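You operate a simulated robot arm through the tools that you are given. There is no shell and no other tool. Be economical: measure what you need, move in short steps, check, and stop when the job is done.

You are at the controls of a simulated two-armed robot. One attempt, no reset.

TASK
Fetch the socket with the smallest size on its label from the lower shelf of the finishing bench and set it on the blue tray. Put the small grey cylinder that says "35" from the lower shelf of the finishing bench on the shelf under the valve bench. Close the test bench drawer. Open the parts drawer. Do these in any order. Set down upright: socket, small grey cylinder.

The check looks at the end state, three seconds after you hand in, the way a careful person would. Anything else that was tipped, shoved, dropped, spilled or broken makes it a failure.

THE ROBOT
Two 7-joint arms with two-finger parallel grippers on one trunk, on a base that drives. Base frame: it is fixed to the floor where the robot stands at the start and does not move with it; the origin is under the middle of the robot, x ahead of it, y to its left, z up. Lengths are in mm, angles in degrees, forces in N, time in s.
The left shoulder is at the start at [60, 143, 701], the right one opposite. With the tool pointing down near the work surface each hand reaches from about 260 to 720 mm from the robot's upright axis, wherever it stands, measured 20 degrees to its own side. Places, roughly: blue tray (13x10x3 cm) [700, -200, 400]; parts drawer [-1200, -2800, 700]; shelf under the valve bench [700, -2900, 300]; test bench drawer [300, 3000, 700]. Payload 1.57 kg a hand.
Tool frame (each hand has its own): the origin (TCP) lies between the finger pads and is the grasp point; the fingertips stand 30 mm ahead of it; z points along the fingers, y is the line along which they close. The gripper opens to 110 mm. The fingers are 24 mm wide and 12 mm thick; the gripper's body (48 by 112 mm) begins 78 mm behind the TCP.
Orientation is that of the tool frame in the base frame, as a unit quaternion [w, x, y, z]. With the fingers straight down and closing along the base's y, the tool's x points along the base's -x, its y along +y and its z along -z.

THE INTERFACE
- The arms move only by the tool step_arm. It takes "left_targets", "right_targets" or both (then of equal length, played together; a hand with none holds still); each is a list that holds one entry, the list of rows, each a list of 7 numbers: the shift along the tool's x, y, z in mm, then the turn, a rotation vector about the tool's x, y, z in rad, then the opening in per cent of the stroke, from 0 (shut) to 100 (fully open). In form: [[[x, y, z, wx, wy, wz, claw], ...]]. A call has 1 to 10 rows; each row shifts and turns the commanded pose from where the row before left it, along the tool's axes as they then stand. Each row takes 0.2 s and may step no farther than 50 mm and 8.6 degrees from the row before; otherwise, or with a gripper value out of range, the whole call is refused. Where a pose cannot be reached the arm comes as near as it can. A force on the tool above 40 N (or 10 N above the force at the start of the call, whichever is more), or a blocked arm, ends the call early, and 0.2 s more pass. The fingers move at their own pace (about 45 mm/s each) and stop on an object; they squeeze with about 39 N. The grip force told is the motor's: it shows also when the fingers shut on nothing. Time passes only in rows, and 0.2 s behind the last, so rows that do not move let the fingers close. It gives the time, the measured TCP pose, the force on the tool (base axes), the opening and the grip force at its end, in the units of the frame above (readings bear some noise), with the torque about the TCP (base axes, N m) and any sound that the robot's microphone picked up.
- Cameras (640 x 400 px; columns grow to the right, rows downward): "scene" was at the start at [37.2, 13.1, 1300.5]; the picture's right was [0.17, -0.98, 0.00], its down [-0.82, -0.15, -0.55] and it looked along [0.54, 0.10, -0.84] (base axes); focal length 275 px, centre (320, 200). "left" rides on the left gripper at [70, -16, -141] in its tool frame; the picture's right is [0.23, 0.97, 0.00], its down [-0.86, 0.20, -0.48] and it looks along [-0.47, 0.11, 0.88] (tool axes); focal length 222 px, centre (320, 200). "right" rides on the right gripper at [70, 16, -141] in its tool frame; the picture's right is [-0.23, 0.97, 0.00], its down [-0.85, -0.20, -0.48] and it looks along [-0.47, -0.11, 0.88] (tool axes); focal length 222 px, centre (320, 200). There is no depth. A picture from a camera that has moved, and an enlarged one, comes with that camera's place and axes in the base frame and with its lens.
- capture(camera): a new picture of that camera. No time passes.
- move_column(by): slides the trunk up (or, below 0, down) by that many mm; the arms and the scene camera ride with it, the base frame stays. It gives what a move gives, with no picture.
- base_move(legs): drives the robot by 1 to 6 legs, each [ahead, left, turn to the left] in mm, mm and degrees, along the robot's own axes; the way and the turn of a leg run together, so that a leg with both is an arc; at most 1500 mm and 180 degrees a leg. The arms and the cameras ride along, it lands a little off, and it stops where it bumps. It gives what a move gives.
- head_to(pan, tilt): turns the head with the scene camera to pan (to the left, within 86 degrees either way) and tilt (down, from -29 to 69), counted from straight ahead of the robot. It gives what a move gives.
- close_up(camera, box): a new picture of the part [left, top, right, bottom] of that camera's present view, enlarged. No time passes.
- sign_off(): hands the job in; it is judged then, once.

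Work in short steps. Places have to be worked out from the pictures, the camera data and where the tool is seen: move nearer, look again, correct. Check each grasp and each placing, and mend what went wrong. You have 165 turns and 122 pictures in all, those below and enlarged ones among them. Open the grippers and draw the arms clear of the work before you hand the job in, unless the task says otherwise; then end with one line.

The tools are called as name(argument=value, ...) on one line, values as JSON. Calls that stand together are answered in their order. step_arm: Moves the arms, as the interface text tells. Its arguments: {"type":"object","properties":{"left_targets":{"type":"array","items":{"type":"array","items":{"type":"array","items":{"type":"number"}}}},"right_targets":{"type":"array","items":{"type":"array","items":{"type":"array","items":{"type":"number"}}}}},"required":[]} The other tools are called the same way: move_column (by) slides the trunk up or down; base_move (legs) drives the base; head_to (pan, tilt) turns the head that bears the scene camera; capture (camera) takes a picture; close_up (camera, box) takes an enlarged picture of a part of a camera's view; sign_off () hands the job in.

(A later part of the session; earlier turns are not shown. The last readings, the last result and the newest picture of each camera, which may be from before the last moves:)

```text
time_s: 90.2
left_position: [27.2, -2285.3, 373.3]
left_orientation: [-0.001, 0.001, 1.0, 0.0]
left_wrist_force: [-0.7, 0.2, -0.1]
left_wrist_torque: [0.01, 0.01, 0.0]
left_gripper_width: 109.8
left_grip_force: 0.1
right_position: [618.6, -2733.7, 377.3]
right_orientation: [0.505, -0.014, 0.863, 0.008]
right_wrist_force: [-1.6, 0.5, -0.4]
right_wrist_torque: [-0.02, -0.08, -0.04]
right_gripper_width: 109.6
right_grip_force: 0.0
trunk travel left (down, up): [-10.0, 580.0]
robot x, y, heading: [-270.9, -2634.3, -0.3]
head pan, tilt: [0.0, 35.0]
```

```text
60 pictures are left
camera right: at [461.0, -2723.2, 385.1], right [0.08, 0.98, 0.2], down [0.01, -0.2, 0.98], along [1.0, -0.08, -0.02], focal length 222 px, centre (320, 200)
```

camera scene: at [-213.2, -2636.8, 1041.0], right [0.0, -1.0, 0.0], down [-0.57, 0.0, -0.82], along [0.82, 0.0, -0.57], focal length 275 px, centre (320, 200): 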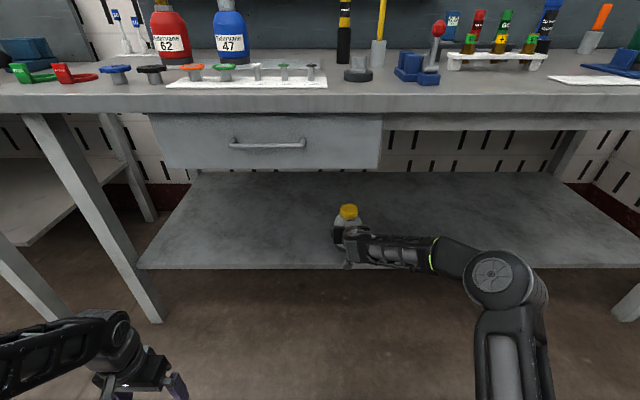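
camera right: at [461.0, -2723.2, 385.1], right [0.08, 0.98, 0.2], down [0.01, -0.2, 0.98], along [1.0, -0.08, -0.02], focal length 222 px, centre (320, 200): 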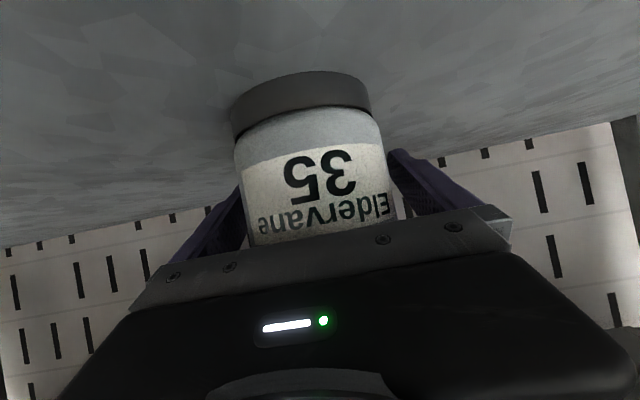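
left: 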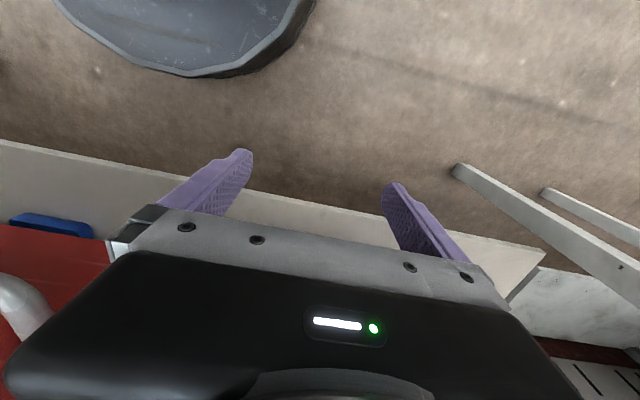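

Released upright and centred between the fingers. Back straight out.

step_arm(right_targets=[[[13.4, 1.2, -24, 0, 0, 0, 100], [13.4, 1.2, -24, 0, 0, 0, 100], [13.4, 1.2, -24, 0, 0, 0, 100], [13.4, 1.2, -24, 0, 0, 0, 100]]])

base_move(legs=[[-250, 0, 0]])

capture(camera="scene")

```text
time_s: 91.2
left_position: [27.8, -2285.1, 373.4]
left_orientation: [-0.001, 0.001, 1.0, 0.0]
left_wrist_force: [0.1, -0.4, 0.6]
left_wrist_torque: [0.0, 0.0, 0.02]
left_gripper_width: 110.3
left_grip_force: 0.1
right_position: [509.2, -2732.3, 377.3]
right_orientation: [0.506, -0.015, 0.862, 0.01]
right_wrist_force: [0.2, 0.1, 0.2]
right_wrist_torque: [0.0, 0.0, 0.0]
right_gripper_width: 109.9
right_grip_force: 0.0
trunk travel left (down, up): [-10.0, 580.0]
robot x, y, heading: [-272.0, -2637.2, -0.0]
head pan, tilt: [0.0, 35.0]
```

```text
time_s: 93.0
left_position: [-227.0, -2284.0, 372.8]
left_orientation: [-0.001, 0.0, 1.0, 0.0]
left_wrist_force: [0.4, -0.7, -0.8]
left_wrist_torque: [0.03, 0.02, 0.01]
left_gripper_width: 110.1
left_grip_force: 0.1
right_position: [256.3, -2731.5, 376.3]
right_orientation: [0.506, -0.014, 0.863, 0.008]
right_wrist_force: [-0.4, 0.3, 0.1]
right_wrist_torque: [0.01, 0.02, 0.04]
right_gripper_width: 110.0
right_grip_force: 0.0
trunk travel left (down, up): [-10.0, 580.0]
robot x, y, heading: [-527.1, -2636.5, -0.2]
head pan, tilt: [0.0, 35.0]
```

```text
59 pictures are left
camera scene: at [-467.3, -2636.1, 1041.1], right [0.0, -1.0, 0.0], down [-0.57, 0.0, -0.82], along [0.82, 0.0, -0.57], focal length 275 px, centre (320, 200)
```

scene: 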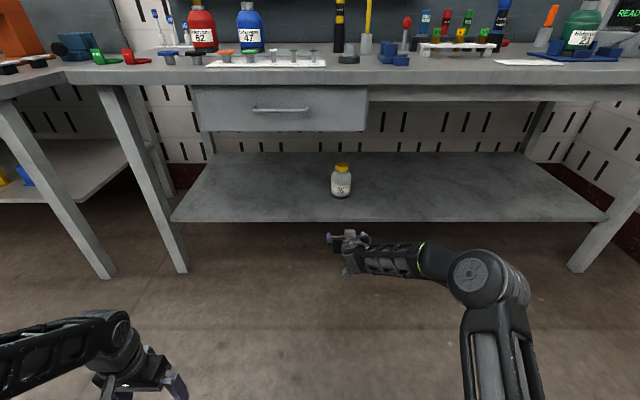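

Cylinder stands on the shelf. Now draw the right arm in and up before turning, and look toward the parts table.

step_arm(right_targets=[[[2.8, 0, -48, 0, 0, 0, 50], [2.8, 0, -48, 0, 0, 0, 50], [2.8, 0, -48, 0, 0, 0, 50], [2.8, 0, -48, 0, 0, 0, 50], [2.8, 0, -48, 0, 0, 0, 50], [2.8, 0, -48, 0, 0, 0, 50], [2.8, 0, -48, 0, 0, 0, 50], [2.8, 0, -48, 0, 0, 0, 50]]])

head_to(pan=-86, tilt=30)

capture(camera="scene")

```text
time_s: 94.8
left_position: [-226.5, -2284.5, 373.8]
left_orientation: [-0.001, 0.001, 1.0, 0.0]
left_wrist_force: [0.1, -0.6, 0.5]
left_wrist_torque: [0.0, 0.01, 0.0]
left_gripper_width: 109.9
left_grip_force: 0.0
right_position: [-54.2, -2726.2, 564.9]
right_orientation: [0.505, -0.014, 0.863, 0.008]
right_wrist_force: [-0.1, 0.0, -1.1]
right_wrist_torque: [0.03, 0.0, -0.01]
right_gripper_width: 54.8
right_grip_force: 0.1
right hand out of reach, approached as far as the arm can: row 7, 8
trunk travel left (down, up): [-10.0, 580.0]
robot x, y, heading: [-520.7, -2637.4, -0.0]
head pan, tilt: [0.0, 35.0]
```

```text
time_s: 96.4
left_position: [-227.8, -2285.4, 373.3]
left_orientation: [-0.001, 0.001, 1.0, 0.0]
left_wrist_force: [-0.8, -0.1, 0.3]
left_wrist_torque: [0.02, 0.02, 0.02]
left_gripper_width: 110.1
left_grip_force: 0.0
right_position: [-53.0, -2726.1, 563.6]
right_orientation: [0.506, -0.014, 0.863, 0.007]
right_wrist_force: [0.7, -0.5, 0.1]
right_wrist_torque: [-0.01, 0.0, -0.02]
right_gripper_width: 55.1
right_grip_force: 0.0
trunk travel left (down, up): [-10.0, 580.0]
robot x, y, heading: [-525.7, -2636.8, -0.2]
head pan, tilt: [-85.9, 30.0]
```

```text
58 pictures are left
camera scene: at [-549.2, -2726.1, 1048.9], right [-1.0, -0.07, 0.0], down [-0.03, 0.5, -0.87], along [0.06, -0.86, -0.5], focal length 275 px, centre (320, 200)
```

scene: 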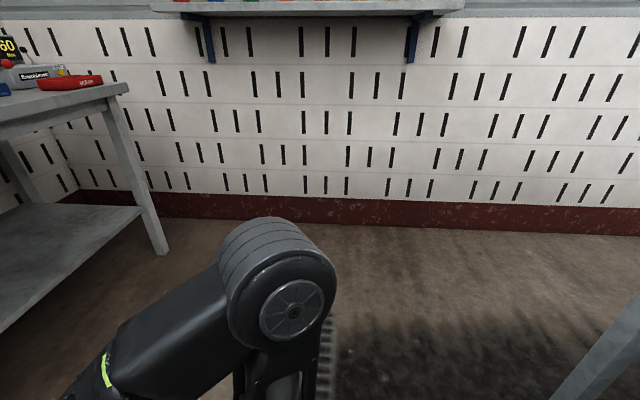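

The parts table is behind me. I go 150 mm forward and turn right 90°, then look.

base_move(legs=[[150, 0, 0], [0, 0, -90]])

head_to(pan=-75, tilt=30)

capture(camera="scene")

```text
time_s: 101.6
left_position: [-15.9, -2928.9, 372.7]
left_orientation: [0.0, 0.702, 0.712, 0.001]
left_wrist_force: [1.0, 0.2, 1.4]
left_wrist_torque: [0.03, 0.03, 0.02]
left_gripper_width: 110.1
left_grip_force: 0.0
right_position: [-453.9, -3108.2, 565.9]
right_orientation: [0.366, 0.594, 0.625, -0.349]
right_wrist_force: [0.2, 0.2, -0.6]
right_wrist_torque: [0.01, -0.01, -0.02]
right_gripper_width: 55.1
right_grip_force: 0.0
trunk travel left (down, up): [-10.0, 580.0]
robot x, y, heading: [-374.5, -2637.0, -89.4]
head pan, tilt: [-85.9, 30.0]
```

```text
time_s: 102.3
left_position: [-15.8, -2927.4, 371.7]
left_orientation: [0.0, 0.701, 0.713, 0.0]
left_wrist_force: [0.0, 0.4, -0.3]
left_wrist_torque: [0.01, 0.0, -0.04]
left_gripper_width: 110.1
left_grip_force: 0.0
right_position: [-453.1, -3108.2, 566.0]
right_orientation: [0.365, 0.595, 0.626, -0.348]
right_wrist_force: [0.2, 0.6, -0.7]
right_wrist_torque: [0.02, -0.03, 0.01]
right_gripper_width: 55.1
right_grip_force: 0.0
trunk travel left (down, up): [-10.0, 580.0]
robot x, y, heading: [-370.2, -2636.7, -88.9]
head pan, tilt: [-75.0, 30.0]
```

```text
57 pictures are left
camera scene: at [-462.6, -2631.0, 1048.9], right [-0.27, 0.96, 0.0], down [0.48, 0.14, -0.87], along [-0.83, -0.24, -0.5], focal length 275 px, centre (320, 200)
```

scene: 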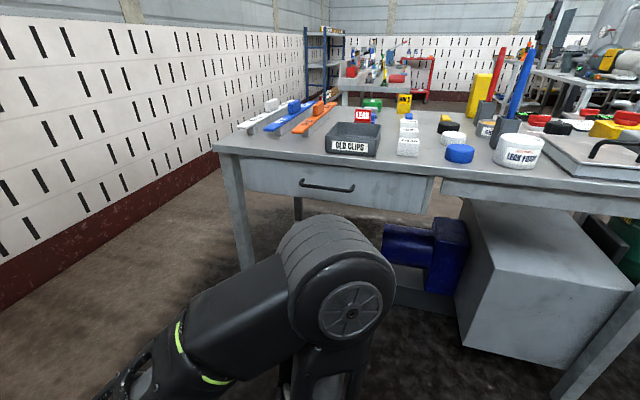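

Drawer handle ≈[-1115,-2800,700], a dark bar ~145 mm long facing +x. Raise the trunk, turn to face -x and shift so the right hand lines up.

move_column(by=290)

base_move(legs=[[0, 0, -91], [0, 255, 0]])

step_arm(right_targets=[[[0, 0, 0, 0, -0.13, 0, 50], [0, 0, 0, 0, -0.13, 0, 50], [0, 0, 0, 0, -0.13, 0, 50], [0, 0, 0, 0, -0.12, 0, 50]]])

head_to(pan=0, tilt=40)

capture(camera="scene")

```text
time_s: 105.2
left_position: [-15.4, -2927.6, 663.1]
left_orientation: [0.0, 0.702, 0.713, 0.001]
left_wrist_force: [0.3, -0.4, 0.2]
left_wrist_torque: [-0.04, -0.02, 0.0]
left_gripper_width: 110.0
left_grip_force: 0.0
right_position: [-454.3, -3110.0, 854.8]
right_orientation: [0.366, 0.595, 0.625, -0.348]
right_wrist_force: [-0.5, 0.5, -0.5]
right_wrist_torque: [-0.02, -0.02, 0.01]
right_gripper_width: 54.9
right_grip_force: 0.1
trunk travel left (down, up): [-300.0, 290.0]
robot x, y, heading: [-372.7, -2634.3, -89.2]
head pan, tilt: [-75.0, 30.0]
```

```text
time_s: 110.9
left_position: [-669.2, -3241.6, 663.2]
left_orientation: [-0.001, 1.0, 0.001, 0.001]
left_wrist_force: [-0.3, -0.4, 0.3]
left_wrist_torque: [0.0, 0.01, -0.03]
left_gripper_width: 110.1
left_grip_force: 0.1
right_position: [-843.5, -2800.8, 855.0]
right_orientation: [0.008, 0.863, 0.015, -0.505]
right_wrist_force: [1.0, -0.1, 0.1]
right_wrist_torque: [-0.01, -0.02, 0.02]
right_gripper_width: 55.0
right_grip_force: 0.0
trunk travel left (down, up): [-300.0, 290.0]
robot x, y, heading: [-372.5, -2890.2, -180.1]
head pan, tilt: [-75.0, 30.0]
```

```text
time_s: 111.9
left_position: [-669.0, -3241.8, 662.7]
left_orientation: [-0.001, 1.0, 0.001, 0.001]
left_wrist_force: [0.8, -0.5, 0.4]
left_wrist_torque: [-0.03, 0.03, -0.02]
left_gripper_width: 110.0
left_grip_force: 0.1
right_position: [-892.7, -2831.0, 874.2]
right_orientation: [-0.012, -0.707, -0.012, 0.707]
right_wrist_force: [-0.1, 0.3, 0.4]
right_wrist_torque: [0.02, -0.01, 0.01]
right_gripper_width: 55.1
right_grip_force: 0.0
right hand out of reach, approached as far as the arm can: row 1, 2, 3, 4
trunk travel left (down, up): [-300.0, 290.0]
robot x, y, heading: [-373.3, -2886.9, -179.9]
head pan, tilt: [-75.0, 30.0]
```

```text
time_s: 113.4
left_position: [-669.7, -3241.2, 662.8]
left_orientation: [-0.001, 1.0, 0.001, 0.001]
left_wrist_force: [0.1, -1.1, 0.3]
left_wrist_torque: [0.0, 0.02, 0.02]
left_gripper_width: 110.3
left_grip_force: 0.1
right_position: [-893.1, -2831.4, 874.3]
right_orientation: [0.012, 0.709, 0.013, -0.705]
right_wrist_force: [0.6, 0.8, 0.4]
right_wrist_torque: [0.01, 0.01, 0.0]
right_gripper_width: 55.0
right_grip_force: 0.0
trunk travel left (down, up): [-300.0, 290.0]
robot x, y, heading: [-372.2, -2888.8, -179.9]
head pan, tilt: [0.0, 40.0]
```

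```text
56 pictures are left
camera scene: at [-430.4, -2887.8, 1323.5], right [0.0, 1.0, 0.0], down [0.64, 0.0, -0.77], along [-0.77, 0.0, -0.64], focal length 275 px, centre (320, 200)
```

scene: 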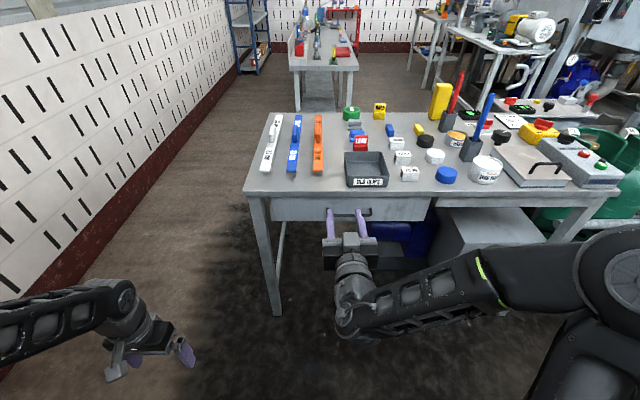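

Hand points at -x now. Lower it ~130 mm then roll 90° about its axis so the fingers close vertically.

step_arm(right_targets=[[[44, 0, 10, 0, 0, 0, 70], [44, 0, 10, 0, 0, 0, 70], [44, 0, 10, 0, 0, 0, 70], [0, 0, 0, 0, 0, 0.15, 70], [0, 0, 0, 0, 0, 0.15, 70], [0, 0, 0, 0, 0, 0.15, 70], [0, 0, 0, 0, 0, 0.15, 70], [0, 0, 0, 0, 0, 0.15, 70]]])

step_arm(right_targets=[[[0, 0, 0, 0, 0, 0.15, 70], [0, 0, 0, 0, 0, 0.15, 70], [0, 0, 0, 0, 0, 0.15, 70], [0, 0, 0, 0, 0, 0.15, 70], [0, 0, 0, 0, 0, 0.15, 70], [0, 0, 0, 0, 0, 0.071, 70], [0, 0, 0, 0, 0, 0, 70]]])

capture(camera="scene")

capture(camera="right")

```text
time_s: 115.2
left_position: [-669.3, -3241.6, 663.4]
left_orientation: [-0.001, 1.0, 0.0, 0.001]
left_wrist_force: [-0.8, 0.5, 0.1]
left_wrist_torque: [0.0, -0.02, 0.03]
left_gripper_width: 110.0
left_grip_force: 0.0
right_position: [-979.8, -2850.5, 832.2]
right_orientation: [0.266, 0.666, -0.249, -0.65]
right_wrist_force: [-0.1, 0.1, -0.3]
right_wrist_torque: [-0.02, -0.01, 0.0]
right_gripper_width: 77.1
right_grip_force: 0.0
right hand out of reach, approached as far as the arm can: row 3, 4, 5, 6, 7, 8
trunk travel left (down, up): [-300.0, 290.0]
robot x, y, heading: [-370.1, -2886.3, -179.9]
head pan, tilt: [0.0, 40.0]
```

```text
time_s: 116.8
left_position: [-668.1, -3241.7, 663.6]
left_orientation: [0.0, 1.0, 0.001, 0.0]
left_wrist_force: [0.0, 0.7, -0.5]
left_wrist_torque: [0.0, -0.02, 0.02]
left_gripper_width: 109.9
left_grip_force: 0.0
right_position: [-998.9, -2843.4, 949.7]
right_orientation: [0.505, 0.513, -0.492, -0.488]
right_wrist_force: [-0.4, -1.0, 0.3]
right_wrist_torque: [0.0, 0.04, 0.01]
right_gripper_width: 77.0
right_grip_force: 0.2
right hand out of reach, approached as far as the arm can: row 1, 2, 3, 4, 5, 6
trunk travel left (down, up): [-300.0, 290.0]
robot x, y, heading: [-371.8, -2890.8, -179.8]
head pan, tilt: [0.0, 40.0]
```

```text
55 pictures are left
camera scene: at [-430.4, -2887.8, 1323.5], right [0.0, 1.0, 0.0], down [0.64, 0.0, -0.77], along [-0.77, 0.0, -0.64], focal length 275 px, centre (320, 200)
```

scene: 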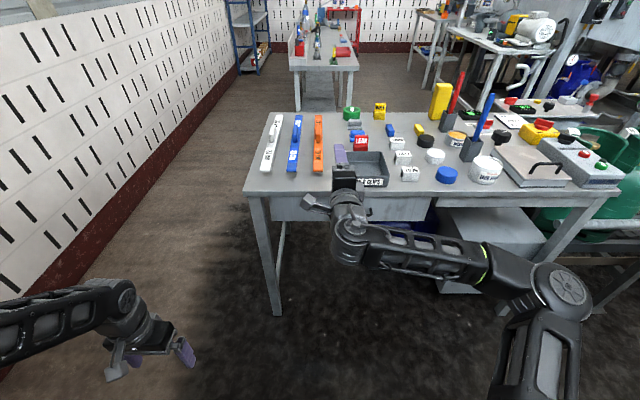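

```text
54 pictures are left
camera right: at [-856.5, -2907.6, 966.5], right [-0.02, 0.22, 0.97], down [0.45, 0.87, -0.19], along [-0.89, 0.43, -0.12], focal length 222 px, centre (320, 200)
```

right: 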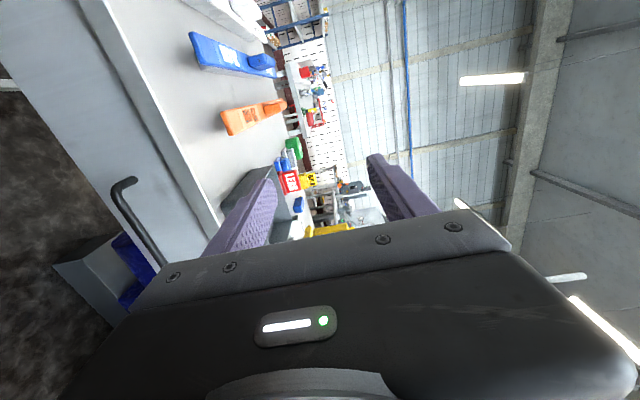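

The roll pushed the hand up to z≈950 but orientation is right now. Handle triangulates to ≈[-1122,-2801,690]; I lower the whole trunk by 255 mm instead of moving the arm.

move_column(by=-258)

capture(camera="right")

capture(camera="scene")

```text
time_s: 119.4
left_position: [-670.1, -3242.1, 406.6]
left_orientation: [0.0, 1.0, 0.0, 0.0]
left_wrist_force: [-0.9, -1.2, 0.3]
left_wrist_torque: [-0.02, 0.0, 0.04]
left_gripper_width: 109.9
left_grip_force: 0.0
right_position: [-998.7, -2841.2, 691.4]
right_orientation: [0.505, 0.514, -0.493, -0.488]
right_wrist_force: [-0.4, 0.5, -0.5]
right_wrist_torque: [0.01, -0.03, 0.0]
right_gripper_width: 77.1
right_grip_force: 0.1
trunk travel left (down, up): [-42.0, 548.0]
robot x, y, heading: [-374.1, -2887.2, -180.0]
head pan, tilt: [0.0, 40.0]
```

```text
53 pictures are left
camera right: at [-856.4, -2907.8, 708.3], right [-0.02, 0.22, 0.97], down [0.45, 0.87, -0.19], along [-0.89, 0.43, -0.12], focal length 222 px, centre (320, 200)
```

right: 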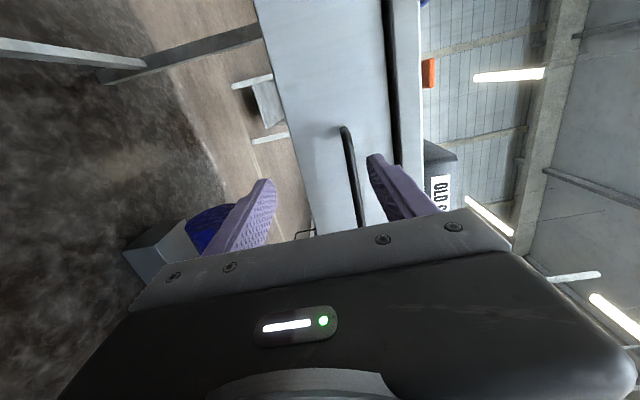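

```text
52 pictures are left
camera scene: at [-430.4, -2887.9, 1065.6], right [0.0, 1.0, 0.0], down [0.64, 0.0, -0.77], along [-0.77, 0.0, -0.64], focal length 275 px, centre (320, 200)
```

scene: 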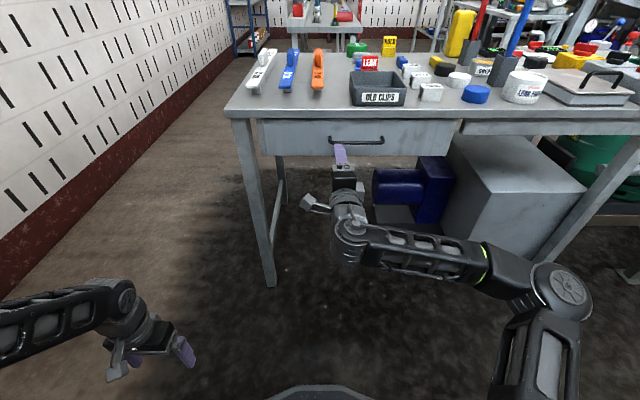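

Handle bar is at z≈714, y≈-2800, x≈-1110. Raise trunk 22 mm, shift 35 mm right and 50 mm ahead, then check.

move_column(by=22)

base_move(legs=[[50, -35, 0]])

capture(camera="right")

close_up(camera="scene", box=[240, 80, 480, 230])

```text
time_s: 120.1
left_position: [-670.4, -3241.7, 427.8]
left_orientation: [0.0, 1.0, 0.001, 0.0]
left_wrist_force: [0.3, -0.5, 0.4]
left_wrist_torque: [-0.01, 0.0, 0.0]
left_gripper_width: 109.8
left_grip_force: 0.1
right_position: [-1000.1, -2844.1, 713.2]
right_orientation: [0.505, 0.513, -0.493, -0.488]
right_wrist_force: [-0.1, -0.8, 1.0]
right_wrist_torque: [0.02, 0.01, 0.0]
right_gripper_width: 76.8
right_grip_force: 0.1
trunk travel left (down, up): [-64.0, 526.0]
robot x, y, heading: [-374.4, -2890.6, -179.8]
head pan, tilt: [0.0, 40.0]
```

```text
time_s: 121.1
left_position: [-718.3, -3205.3, 426.9]
left_orientation: [0.0, 1.0, 0.001, 0.001]
left_wrist_force: [0.4, -0.7, -0.8]
left_wrist_torque: [0.0, -0.02, 0.01]
left_gripper_width: 109.8
left_grip_force: 0.1
right_position: [-1048.8, -2807.8, 712.0]
right_orientation: [0.506, 0.513, -0.492, -0.489]
right_wrist_force: [0.1, 0.3, -0.5]
right_wrist_torque: [0.03, 0.02, 0.0]
right_gripper_width: 77.2
right_grip_force: 0.1
trunk travel left (down, up): [-64.0, 526.0]
robot x, y, heading: [-423.0, -2851.3, -180.0]
head pan, tilt: [0.0, 40.0]
```

```text
51 pictures are left
camera right: at [-906.1, -2873.0, 730.2], right [-0.02, 0.22, 0.97], down [0.45, 0.87, -0.19], along [-0.89, 0.43, -0.12], focal length 222 px, centre (320, 200)
```

right: 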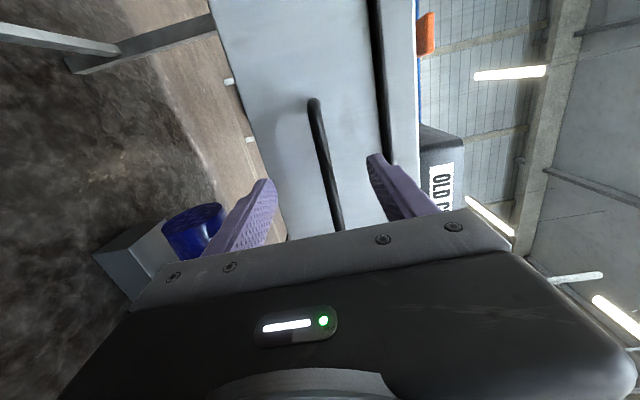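

```text
2.67 times, centred on (360, 155) of scene
camera zoom: at [-480.1, -2853.0, 1087.5], right [0.0, 1.0, 0.0], down [0.64, 0.0, -0.77], along [-0.77, 0.0, -0.64], focal length 733 px, centre (213, 320)
```

zoom: 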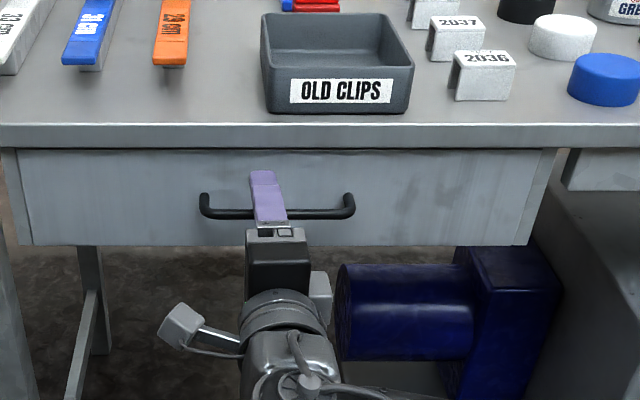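

The bar lies between the fingers at x≈-1095. Drive 38 mm ahead, then close.

base_move(legs=[[38, 0, 0]])

step_arm(right_targets=[[[0, 0, 0, 0, 0, 0, 40], [0, 0, 0, 0, 0, 0, 0], [0, 0, 0, 0, 0, 0, 0], [0, 0, 0, 0, 0, 0, 0], [0, 0, 0, 0, 0, 0, 0], [0, 0, 0, 0, 0, 0, 0]]])

capture(camera="right")

```text
time_s: 122.0
left_position: [-745.3, -3206.2, 426.6]
left_orientation: [-0.001, 1.0, 0.0, 0.002]
left_wrist_force: [-0.2, -0.3, -0.7]
left_wrist_torque: [0.0, 0.0, -0.05]
left_gripper_width: 110.0
left_grip_force: 0.0
right_position: [-1072.1, -2808.2, 713.7]
right_orientation: [0.506, 0.513, -0.492, -0.489]
right_wrist_force: [6.2, 2.6, -3.5]
right_wrist_torque: [-0.12, 0.2, -0.1]
right_gripper_width: 74.9
right_grip_force: 0.1
trunk travel left (down, up): [-64.0, 526.0]
robot x, y, heading: [-449.3, -2851.5, 180.1]
head pan, tilt: [0.0, 40.0]
stopped in leg 1: the force on the tool passed its limit (the readings are from after the stop); the commanded pose is now the measured one
```

```text
time_s: 123.4
left_position: [-746.7, -3206.0, 427.8]
left_orientation: [-0.001, 1.0, 0.0, -0.001]
left_wrist_force: [0.6, 0.4, -0.5]
left_wrist_torque: [0.0, 0.01, -0.01]
left_gripper_width: 109.8
left_grip_force: 0.1
right_position: [-1071.3, -2808.1, 719.9]
right_orientation: [0.509, 0.509, -0.489, -0.492]
right_wrist_force: [-0.6, -0.5, 31.2]
right_wrist_torque: [-0.26, -0.06, 0.0]
right_gripper_width: 10.0
right_grip_force: 28.1
trunk travel left (down, up): [-64.0, 526.0]
robot x, y, heading: [-452.6, -2850.7, 179.8]
head pan, tilt: [0.0, 40.0]
```

```text
49 pictures are left
camera right: at [-928.4, -2873.6, 734.9], right [0.0, 0.22, 0.97], down [0.44, 0.87, -0.2], along [-0.9, 0.43, -0.1], focal length 222 px, centre (320, 200)
```

right: 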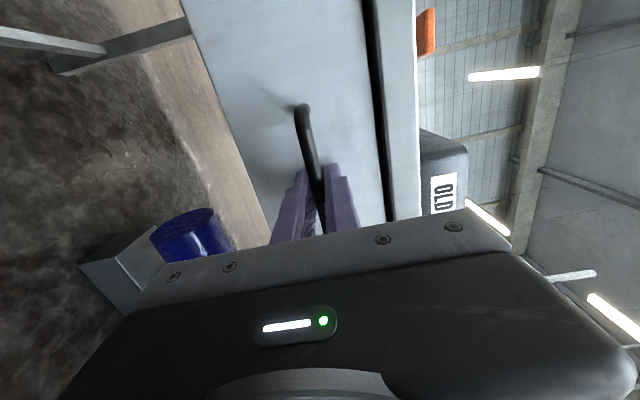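

Bar gripped (10 mm wide). Relieve the vertical load by raising 5 mm, then pull by driving back 130 mm.

move_column(by=5)

base_move(legs=[[-130, 0, 0]])

capture(camera="scene")

```text
time_s: 123.9
left_position: [-745.7, -3206.7, 432.3]
left_orientation: [-0.001, 1.0, 0.0, 0.0]
left_wrist_force: [-0.1, 0.2, -0.6]
left_wrist_torque: [0.03, 0.02, -0.04]
left_gripper_width: 109.9
left_grip_force: 0.1
right_position: [-1071.0, -2808.2, 721.4]
right_orientation: [0.507, 0.512, -0.49, -0.491]
right_wrist_force: [-0.6, -0.7, 17.8]
right_wrist_torque: [-0.44, -0.02, -0.07]
right_gripper_width: 9.8
right_grip_force: 28.3
trunk travel left (down, up): [-69.0, 521.0]
robot x, y, heading: [-448.4, -2855.9, 180.1]
head pan, tilt: [0.0, 40.0]
```

```text
time_s: 125.2
left_position: [-616.8, -3208.0, 430.8]
left_orientation: [0.0, 1.0, 0.001, 0.0]
left_wrist_force: [0.4, -0.1, 0.3]
left_wrist_torque: [0.0, 0.02, 0.01]
left_gripper_width: 110.1
left_grip_force: 0.0
right_position: [-942.2, -2808.1, 720.6]
right_orientation: [0.507, 0.512, -0.49, -0.49]
right_wrist_force: [0.1, -2.9, 13.4]
right_wrist_torque: [-0.43, -0.03, 0.24]
right_gripper_width: 9.6
right_grip_force: 28.1
trunk travel left (down, up): [-69.0, 521.0]
robot x, y, heading: [-322.4, -2855.8, 179.9]
head pan, tilt: [0.0, 40.0]
```

```text
48 pictures are left
camera scene: at [-376.7, -2853.2, 1092.6], right [0.0, 1.0, 0.0], down [0.64, 0.0, -0.77], along [-0.77, 0.0, -0.64], focal length 275 px, centre (320, 200)
```

scene: 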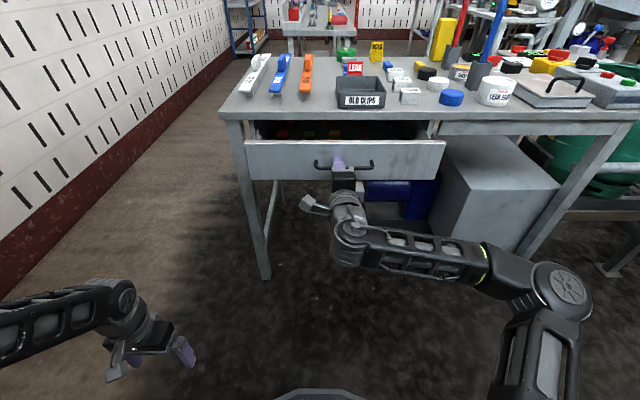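

The drawer slides open (130 mm). Pull another 120 mm.

base_move(legs=[[-120, 0, 0]])

capture(camera="scene")

```text
time_s: 126.4
left_position: [-496.9, -3205.8, 430.8]
left_orientation: [0.001, 1.0, 0.0, 0.001]
left_wrist_force: [0.5, -0.3, 0.2]
left_wrist_torque: [0.01, 0.0, -0.01]
left_gripper_width: 110.2
left_grip_force: 0.0
right_position: [-823.7, -2809.0, 719.0]
right_orientation: [0.507, 0.513, -0.49, -0.49]
right_wrist_force: [-0.7, 1.3, 5.9]
right_wrist_torque: [-0.4, -0.05, 0.0]
right_gripper_width: 10.0
right_grip_force: 27.9
trunk travel left (down, up): [-69.0, 521.0]
robot x, y, heading: [-199.8, -2851.2, 180.0]
head pan, tilt: [0.0, 40.0]
```

```text
47 pictures are left
camera scene: at [-257.9, -2853.0, 1092.6], right [0.0, 1.0, 0.0], down [0.64, 0.0, -0.77], along [-0.77, 0.0, -0.64], focal length 275 px, centre (320, 200)
```

scene: 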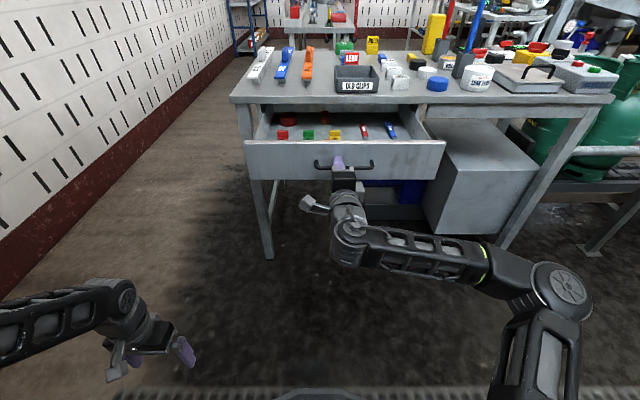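

Open by 250 mm. One more gentle 60 mm to be sure it counts as open.

base_move(legs=[[-60, 0, 0]])

capture(camera="scene")

```text
time_s: 127.4
left_position: [-438.0, -3207.0, 432.4]
left_orientation: [0.0, 1.0, 0.001, 0.001]
left_wrist_force: [0.4, -0.3, -0.8]
left_wrist_torque: [0.01, 0.02, 0.03]
left_gripper_width: 109.8
left_grip_force: 0.1
right_position: [-764.5, -2809.1, 719.5]
right_orientation: [0.507, 0.512, -0.49, -0.491]
right_wrist_force: [0.2, 0.5, 3.1]
right_wrist_torque: [-0.39, -0.04, -0.02]
right_gripper_width: 10.0
right_grip_force: 28.5
trunk travel left (down, up): [-69.0, 521.0]
robot x, y, heading: [-138.9, -2849.3, 180.2]
head pan, tilt: [0.0, 40.0]
```

```text
46 pictures are left
camera scene: at [-198.1, -2853.0, 1092.5], right [0.0, 1.0, 0.0], down [0.64, 0.0, -0.77], along [-0.77, 0.0, -0.64], focal length 275 px, centre (320, 200)
```

scene: 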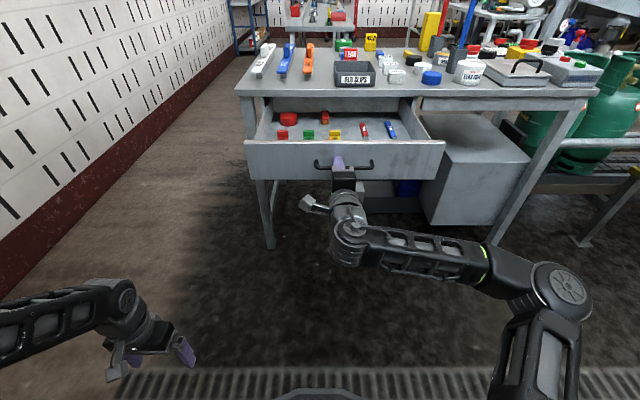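

Drawer is open ~310 mm. Release and back off.

step_arm(right_targets=[[[0, 0, 0, 0, 0, 0, 40], [0, 0, 0, 0, 0, 0, 60], [0, 0, 0, 0, 0, 0, 60]]])

base_move(legs=[[-80, 0, 0]])

capture(camera="scene")

```text
time_s: 128.2
left_position: [-436.9, -3206.8, 430.9]
left_orientation: [-0.001, 1.0, 0.0, 0.001]
left_wrist_force: [0.1, -0.4, 0.7]
left_wrist_torque: [0.04, 0.01, 0.0]
left_gripper_width: 109.9
left_grip_force: 0.1
right_position: [-763.7, -2808.0, 719.2]
right_orientation: [0.507, 0.512, -0.49, -0.49]
right_wrist_force: [0.7, 0.6, -0.7]
right_wrist_torque: [-0.01, -0.05, 0.01]
right_gripper_width: 65.8
right_grip_force: 0.0
trunk travel left (down, up): [-69.0, 521.0]
robot x, y, heading: [-143.1, -2856.9, 180.0]
head pan, tilt: [0.0, 40.0]
```

```text
time_s: 129.3
left_position: [-357.7, -3205.6, 431.6]
left_orientation: [0.001, 1.0, -0.001, 0.001]
left_wrist_force: [0.0, -0.1, 0.9]
left_wrist_torque: [0.01, 0.0, 0.01]
left_gripper_width: 110.1
left_grip_force: 0.2
right_position: [-685.3, -2808.6, 719.6]
right_orientation: [0.507, 0.513, -0.49, -0.489]
right_wrist_force: [0.9, -0.7, -0.2]
right_wrist_torque: [0.01, 0.0, 0.04]
right_gripper_width: 66.1
right_grip_force: 0.1
trunk travel left (down, up): [-69.0, 521.0]
robot x, y, heading: [-62.0, -2854.6, 180.2]
head pan, tilt: [0.0, 40.0]
```

```text
45 pictures are left
camera scene: at [-118.8, -2853.1, 1092.5], right [0.0, 1.0, 0.0], down [0.64, 0.0, -0.77], along [-0.77, 0.0, -0.64], focal length 275 px, centre (320, 200)
```

scene: 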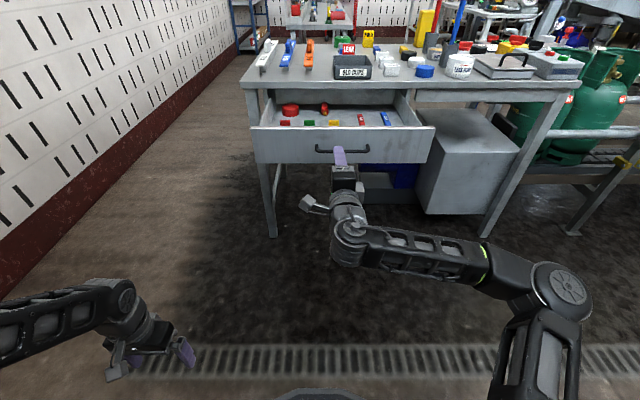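

Drawer stays open and the hand is clear. I move to open aisle space, turn to face +y and drive up the aisle.

base_move(legs=[[0, -600, 0], [290, 0, 0], [0, 0, -90]])

head_to(pan=0, tilt=20)

capture(camera="scene")

```text
time_s: 138.1
left_position: [-706.7, -1959.0, 432.1]
left_orientation: [0.0, 0.708, -0.707, 0.002]
left_wrist_force: [0.5, 0.3, -0.2]
left_wrist_torque: [-0.02, -0.01, 0.0]
left_gripper_width: 109.9
left_grip_force: 0.1
right_position: [-309.2, -1631.4, 719.7]
right_orientation: [-0.012, -0.016, 0.709, 0.705]
right_wrist_force: [-0.3, 0.3, -0.5]
right_wrist_torque: [0.02, 0.01, 0.04]
right_gripper_width: 65.6
right_grip_force: 0.1
trunk travel left (down, up): [-69.0, 521.0]
robot x, y, heading: [-354.9, -2252.8, 90.1]
head pan, tilt: [0.0, 40.0]
```

```text
time_s: 138.9
left_position: [-705.7, -1959.6, 432.1]
left_orientation: [0.0, 0.707, -0.707, 0.002]
left_wrist_force: [0.2, -0.4, 0.1]
left_wrist_torque: [-0.02, -0.01, 0.0]
left_gripper_width: 110.3
left_grip_force: 0.1
right_position: [-308.4, -1630.6, 720.5]
right_orientation: [-0.011, -0.016, 0.709, 0.705]
right_wrist_force: [-0.1, 1.0, 1.1]
right_wrist_torque: [0.01, -0.01, -0.03]
right_gripper_width: 65.5
right_grip_force: 0.1
trunk travel left (down, up): [-69.0, 521.0]
robot x, y, heading: [-349.7, -2250.6, 90.3]
head pan, tilt: [0.0, 20.0]
```

```text
44 pictures are left
camera scene: at [-355.5, -2189.8, 1123.8], right [1.0, 0.0, 0.0], down [0.0, -0.34, -0.94], along [0.0, 0.94, -0.34], focal length 275 px, centre (320, 200)
```

scene: 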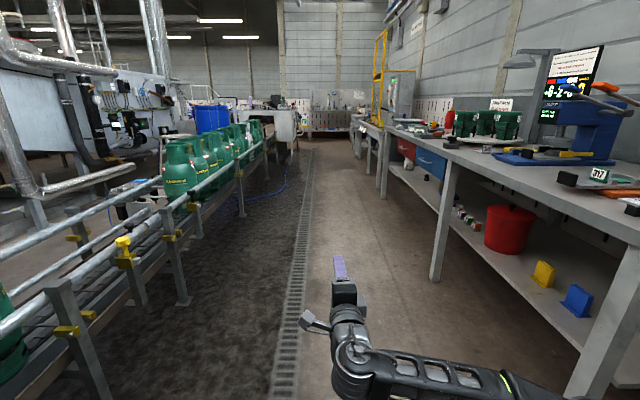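

Aisle clear. Drive 3700 mm ahead.

base_move(legs=[[1400, 0, 0], [1300, 0, 0], [1000, 0, 0]])

head_to(pan=-15, tilt=20)

capture(camera="scene")

```text
time_s: 156.9
left_position: [-590.9, 1769.3, 432.4]
left_orientation: [-0.001, -0.69, 0.723, -0.001]
left_wrist_force: [0.0, 0.8, 0.9]
left_wrist_torque: [0.0, 0.0, 0.0]
left_gripper_width: 110.0
left_grip_force: 0.0
right_position: [-178.2, 2075.4, 720.1]
right_orientation: [0.005, 0.002, 0.709, 0.705]
right_wrist_force: [0.1, 0.2, 1.1]
right_wrist_torque: [0.03, 0.03, -0.03]
right_gripper_width: 66.0
right_grip_force: 0.0
trunk travel left (down, up): [-69.0, 521.0]
robot x, y, heading: [-250.6, 1454.9, 87.1]
head pan, tilt: [0.0, 20.0]
```

```text
time_s: 157.7
left_position: [-590.4, 1768.8, 431.1]
left_orientation: [0.0, -0.691, 0.723, -0.001]
left_wrist_force: [-0.7, -0.4, 0.3]
left_wrist_torque: [0.03, -0.04, -0.03]
left_gripper_width: 109.9
left_grip_force: 0.1
right_position: [-178.2, 2077.3, 719.1]
right_orientation: [0.005, 0.002, 0.709, 0.705]
right_wrist_force: [-0.2, -0.1, 0.1]
right_wrist_torque: [0.04, 0.03, 0.01]
right_gripper_width: 66.3
right_grip_force: 0.1
trunk travel left (down, up): [-69.0, 521.0]
robot x, y, heading: [-252.8, 1459.8, 87.4]
head pan, tilt: [-15.0, 20.0]
```

```text
43 pictures are left
camera scene: at [-227.4, 1517.1, 1123.9], right [0.95, -0.3, 0.0], down [-0.1, -0.33, -0.94], along [0.28, 0.9, -0.34], focal length 275 px, centre (320, 200)
```

scene: 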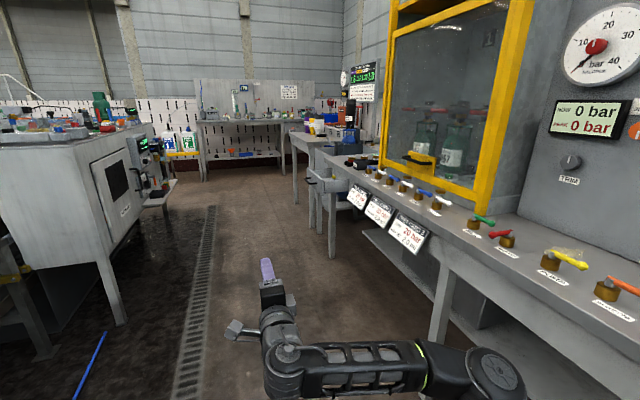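

An open drawer on the next bench along the +x wall matches the test-bench drawer. Enlarge it.

close_up(camera="scene", box=[260, 110, 420, 230])

```text
3.33 times, centred on (340, 170) of scene
camera zoom: at [-227.4, 1517.1, 1123.9], right [0.95, -0.3, 0.0], down [-0.1, -0.33, -0.94], along [0.28, 0.9, -0.34], focal length 916 px, centre (253, 300)
```

zoom: 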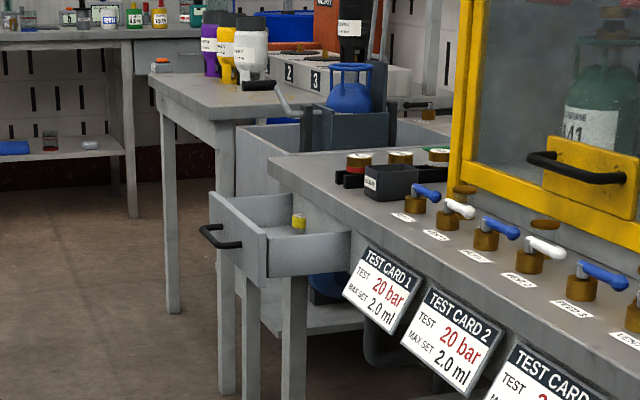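

Drawer front ≈ x 195, y 2811–3114, handle ≈[162,2960,700]; it must be pushed +x. I shift to x≈-530, turn to face +x and drive sideways toward it.

base_move(legs=[[0, 280, 0], [0, 0, -87.3], [0, 1200, 0]])

head_to(pan=20, tilt=35)

capture(camera="scene")

```text
time_s: 169.1
left_position: [-204.5, 3024.4, 431.3]
left_orientation: [0.0, 0.011, 1.0, 0.0]
left_wrist_force: [0.3, 0.5, -0.3]
left_wrist_torque: [0.02, -0.01, -0.04]
left_gripper_width: 110.0
left_grip_force: 0.0
right_position: [113.0, 2618.7, 720.1]
right_orientation: [0.496, 0.496, 0.507, 0.502]
right_wrist_force: [0.8, 0.7, -0.5]
right_wrist_torque: [-0.04, 0.0, -0.01]
right_gripper_width: 66.1
right_grip_force: 0.0
trunk travel left (down, up): [-69.0, 521.0]
robot x, y, heading: [-506.7, 2675.8, -1.1]
head pan, tilt: [-15.0, 20.0]
```

```text
time_s: 170.1
left_position: [-205.6, 3023.7, 431.5]
left_orientation: [-0.001, 0.011, 1.0, -0.001]
left_wrist_force: [0.1, 0.2, 0.4]
left_wrist_torque: [-0.05, 0.02, 0.02]
left_gripper_width: 109.7
left_grip_force: 0.1
right_position: [111.6, 2619.0, 720.2]
right_orientation: [0.496, 0.496, 0.507, 0.502]
right_wrist_force: [-0.4, 0.8, 0.1]
right_wrist_torque: [0.02, -0.01, -0.01]
right_gripper_width: 66.2
right_grip_force: 0.0
trunk travel left (down, up): [-69.0, 521.0]
robot x, y, heading: [-510.0, 2678.5, -1.2]
head pan, tilt: [20.0, 35.0]
```

```text
41 pictures are left
camera scene: at [-457.5, 2707.6, 1100.1], right [0.32, -0.95, 0.0], down [-0.54, -0.18, -0.82], along [0.78, 0.26, -0.57], focal length 275 px, centre (320, 200)
```

scene: 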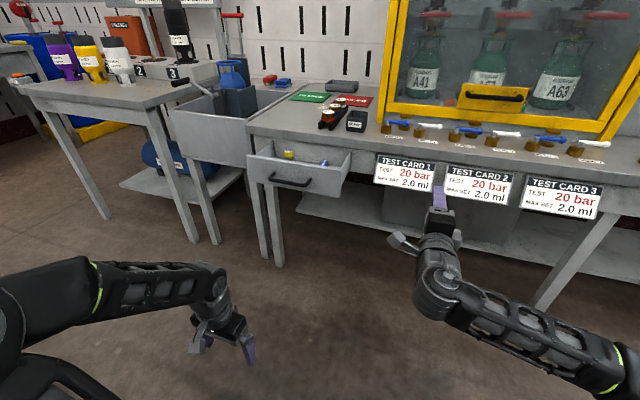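

Handle triangulates to ≈[175,3008,680]. Drive left 386 mm (fixing the heading) and look with both cameras.

base_move(legs=[[0, 386, 1.1]])

head_to(pan=0, tilt=35)

capture(camera="scene")

capture(camera="right")

```text
time_s: 172.5
left_position: [-209.1, 3414.0, 431.3]
left_orientation: [-0.001, 0.0, 1.0, -0.001]
left_wrist_force: [0.1, 0.1, 0.8]
left_wrist_torque: [-0.01, -0.01, 0.0]
left_gripper_width: 109.7
left_grip_force: 0.0
right_position: [118.5, 3016.9, 719.6]
right_orientation: [0.491, 0.49, 0.512, 0.507]
right_wrist_force: [0.0, -0.2, -0.9]
right_wrist_torque: [0.05, -0.05, 0.01]
right_gripper_width: 65.9
right_grip_force: 0.0
trunk travel left (down, up): [-69.0, 521.0]
robot x, y, heading: [-506.6, 3063.1, -0.0]
head pan, tilt: [20.0, 35.0]
```

```text
time_s: 173.3
left_position: [-208.8, 3415.2, 432.0]
left_orientation: [-0.001, 0.0, 1.0, -0.001]
left_wrist_force: [-0.8, 0.0, -0.2]
left_wrist_torque: [-0.02, 0.0, 0.02]
left_gripper_width: 110.0
left_grip_force: 0.1
right_position: [117.9, 3017.4, 720.2]
right_orientation: [0.491, 0.49, 0.512, 0.506]
right_wrist_force: [1.7, 0.2, -0.1]
right_wrist_torque: [-0.01, -0.04, -0.01]
right_gripper_width: 65.8
right_grip_force: 0.1
trunk travel left (down, up): [-69.0, 521.0]
robot x, y, heading: [-504.2, 3062.4, 0.1]
head pan, tilt: [0.0, 35.0]
```

```text
40 pictures are left
camera scene: at [-448.7, 3063.1, 1100.1], right [0.0, -1.0, 0.0], down [-0.57, 0.0, -0.82], along [0.82, 0.0, -0.57], focal length 275 px, centre (320, 200)
```

scene: 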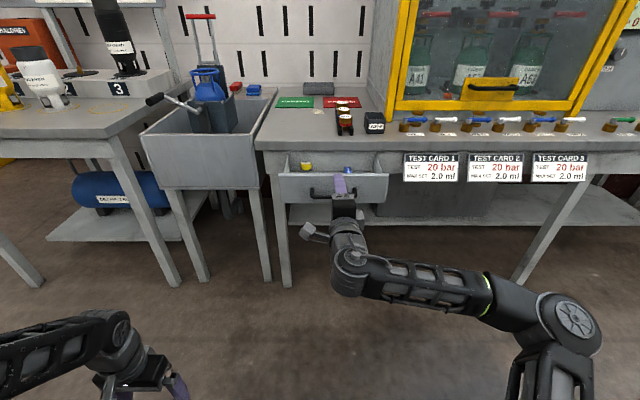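

```text
39 pictures are left
camera right: at [-27.2, 3081.3, 736.2], right [0.01, -0.22, 0.97], down [-0.45, -0.87, -0.19], along [0.89, -0.43, -0.11], focal length 222 px, centre (320, 200)
```

right: 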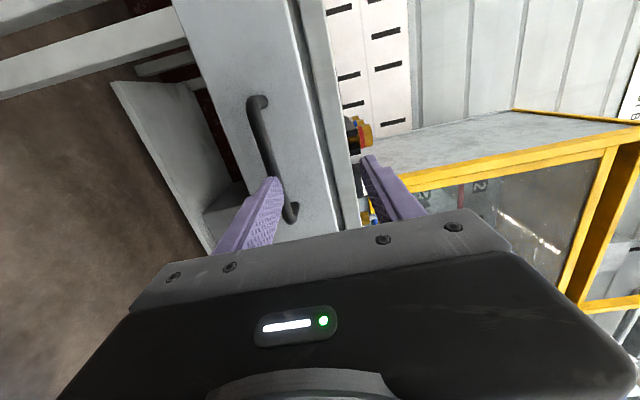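

The handle is ~40 mm lower (z≈680). Lower the trunk by 40 mm and narrow the fingers to straddle the bar.

move_column(by=-40)

step_arm(right_targets=[[[0, 0, 0, 0, 0, 0, 35], [0, 0, 0, 0, 0, 0, 35], [0, 0, 0, 0, 0, 0, 35]]])

capture(camera="right")

close_up(camera="scene", box=[250, 120, 450, 270])

```text
time_s: 174.2
left_position: [-209.4, 3415.3, 392.0]
left_orientation: [-0.001, 0.0, 1.0, -0.001]
left_wrist_force: [1.0, 0.4, -0.2]
left_wrist_torque: [0.0, -0.01, -0.01]
left_gripper_width: 110.0
left_grip_force: 0.0
right_position: [117.5, 3016.7, 679.4]
right_orientation: [0.49, 0.49, 0.513, 0.507]
right_wrist_force: [-0.2, 0.0, 0.0]
right_wrist_torque: [-0.01, -0.01, -0.01]
right_gripper_width: 65.8
right_grip_force: 0.0
trunk travel left (down, up): [-29.0, 561.0]
robot x, y, heading: [-504.0, 3063.7, -0.1]
head pan, tilt: [0.0, 35.0]
```

```text
time_s: 175.0
left_position: [-210.0, 3414.5, 391.6]
left_orientation: [-0.002, 0.0, 1.0, 0.0]
left_wrist_force: [0.3, 0.0, 0.3]
left_wrist_torque: [0.01, 0.01, 0.0]
left_gripper_width: 109.9
left_grip_force: 0.0
right_position: [117.5, 3017.4, 679.5]
right_orientation: [0.491, 0.49, 0.512, 0.507]
right_wrist_force: [-0.3, 0.4, -0.8]
right_wrist_torque: [-0.02, -0.01, 0.01]
right_gripper_width: 38.7
right_grip_force: 0.1
trunk travel left (down, up): [-29.0, 561.0]
robot x, y, heading: [-504.3, 3063.2, 0.1]
head pan, tilt: [0.0, 35.0]
```

```text
38 pictures are left
camera right: at [-27.2, 3081.3, 696.2], right [0.01, -0.22, 0.97], down [-0.45, -0.87, -0.19], along [0.89, -0.43, -0.11], focal length 222 px, centre (320, 200)
```

right: 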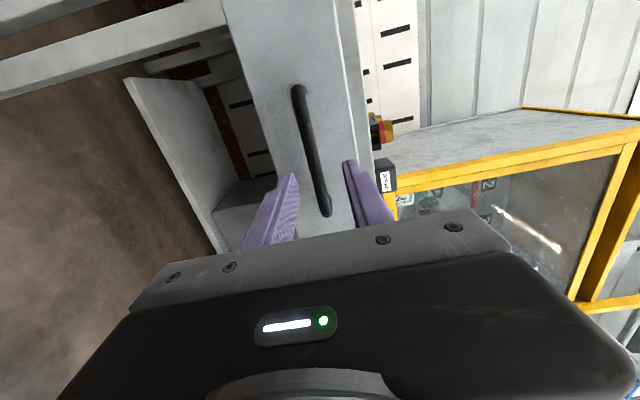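

```text
2.67 times, centred on (350, 195) of scene
camera zoom: at [-448.7, 3063.1, 1060.1], right [0.0, -1.0, 0.0], down [-0.57, 0.0, -0.82], along [0.82, 0.0, -0.57], focal length 733 px, centre (240, 213)
```

zoom: 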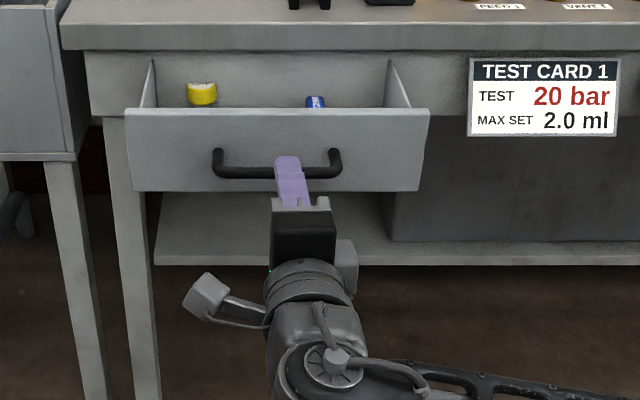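

The bar lies between the fingers. Approach 45 mm with the base, then push with the arm in slow rows.

base_move(legs=[[45, 0, 0]])

step_arm(right_targets=[[[0, 0, 10, 0, 0, 0, 35], [0, 0, 10, 0, 0, 0, 35], [0, 0, 10, 0, 0, 0, 35], [0, 0, 10, 0, 0, 0, 35], [0, 0, 10, 0, 0, 0, 35], [0, 0, 10, 0, 0, 0, 35]]])

close_up(camera="scene", box=[250, 120, 450, 270])

```text
time_s: 175.9
left_position: [-163.8, 3415.5, 391.6]
left_orientation: [-0.001, 0.0, 1.0, -0.001]
left_wrist_force: [-0.5, 0.7, 0.0]
left_wrist_torque: [-0.02, -0.04, 0.0]
left_gripper_width: 110.3
left_grip_force: 0.1
right_position: [162.1, 3016.7, 679.0]
right_orientation: [0.49, 0.49, 0.512, 0.507]
right_wrist_force: [-0.4, -0.4, 0.5]
right_wrist_torque: [0.01, -0.02, -0.03]
right_gripper_width: 38.6
right_grip_force: 0.0
trunk travel left (down, up): [-29.0, 561.0]
robot x, y, heading: [-465.1, 3061.7, -0.1]
head pan, tilt: [0.0, 35.0]
```

```text
time_s: 177.3
left_position: [-164.0, 3415.0, 391.8]
left_orientation: [0.0, 0.0, 1.0, -0.001]
left_wrist_force: [-0.1, -0.6, -0.4]
left_wrist_torque: [-0.02, 0.02, -0.03]
left_gripper_width: 110.2
left_grip_force: 0.0
right_position: [223.0, 3019.5, 680.4]
right_orientation: [0.487, 0.493, 0.515, 0.505]
right_wrist_force: [-1.1, 0.0, -0.3]
right_wrist_torque: [0.02, -0.01, 0.01]
right_gripper_width: 38.2
right_grip_force: 0.0
trunk travel left (down, up): [-29.0, 561.0]
robot x, y, heading: [-464.6, 3062.5, 0.1]
head pan, tilt: [0.0, 35.0]
```

```text
2.67 times, centred on (350, 195) of scene
camera zoom: at [-403.8, 3063.0, 1060.1], right [0.0, -1.0, 0.0], down [-0.57, 0.0, -0.82], along [0.82, 0.0, -0.57], focal length 733 px, centre (240, 213)
```

zoom: 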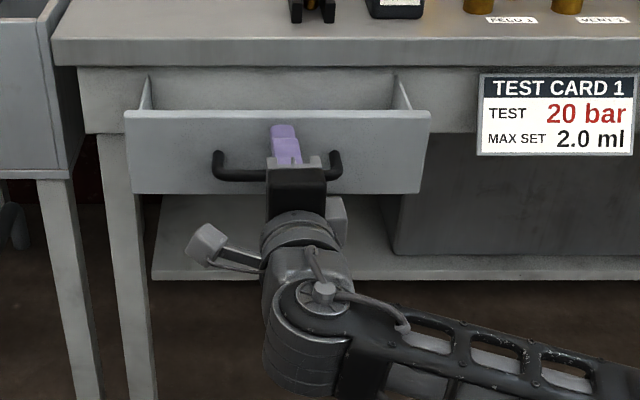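

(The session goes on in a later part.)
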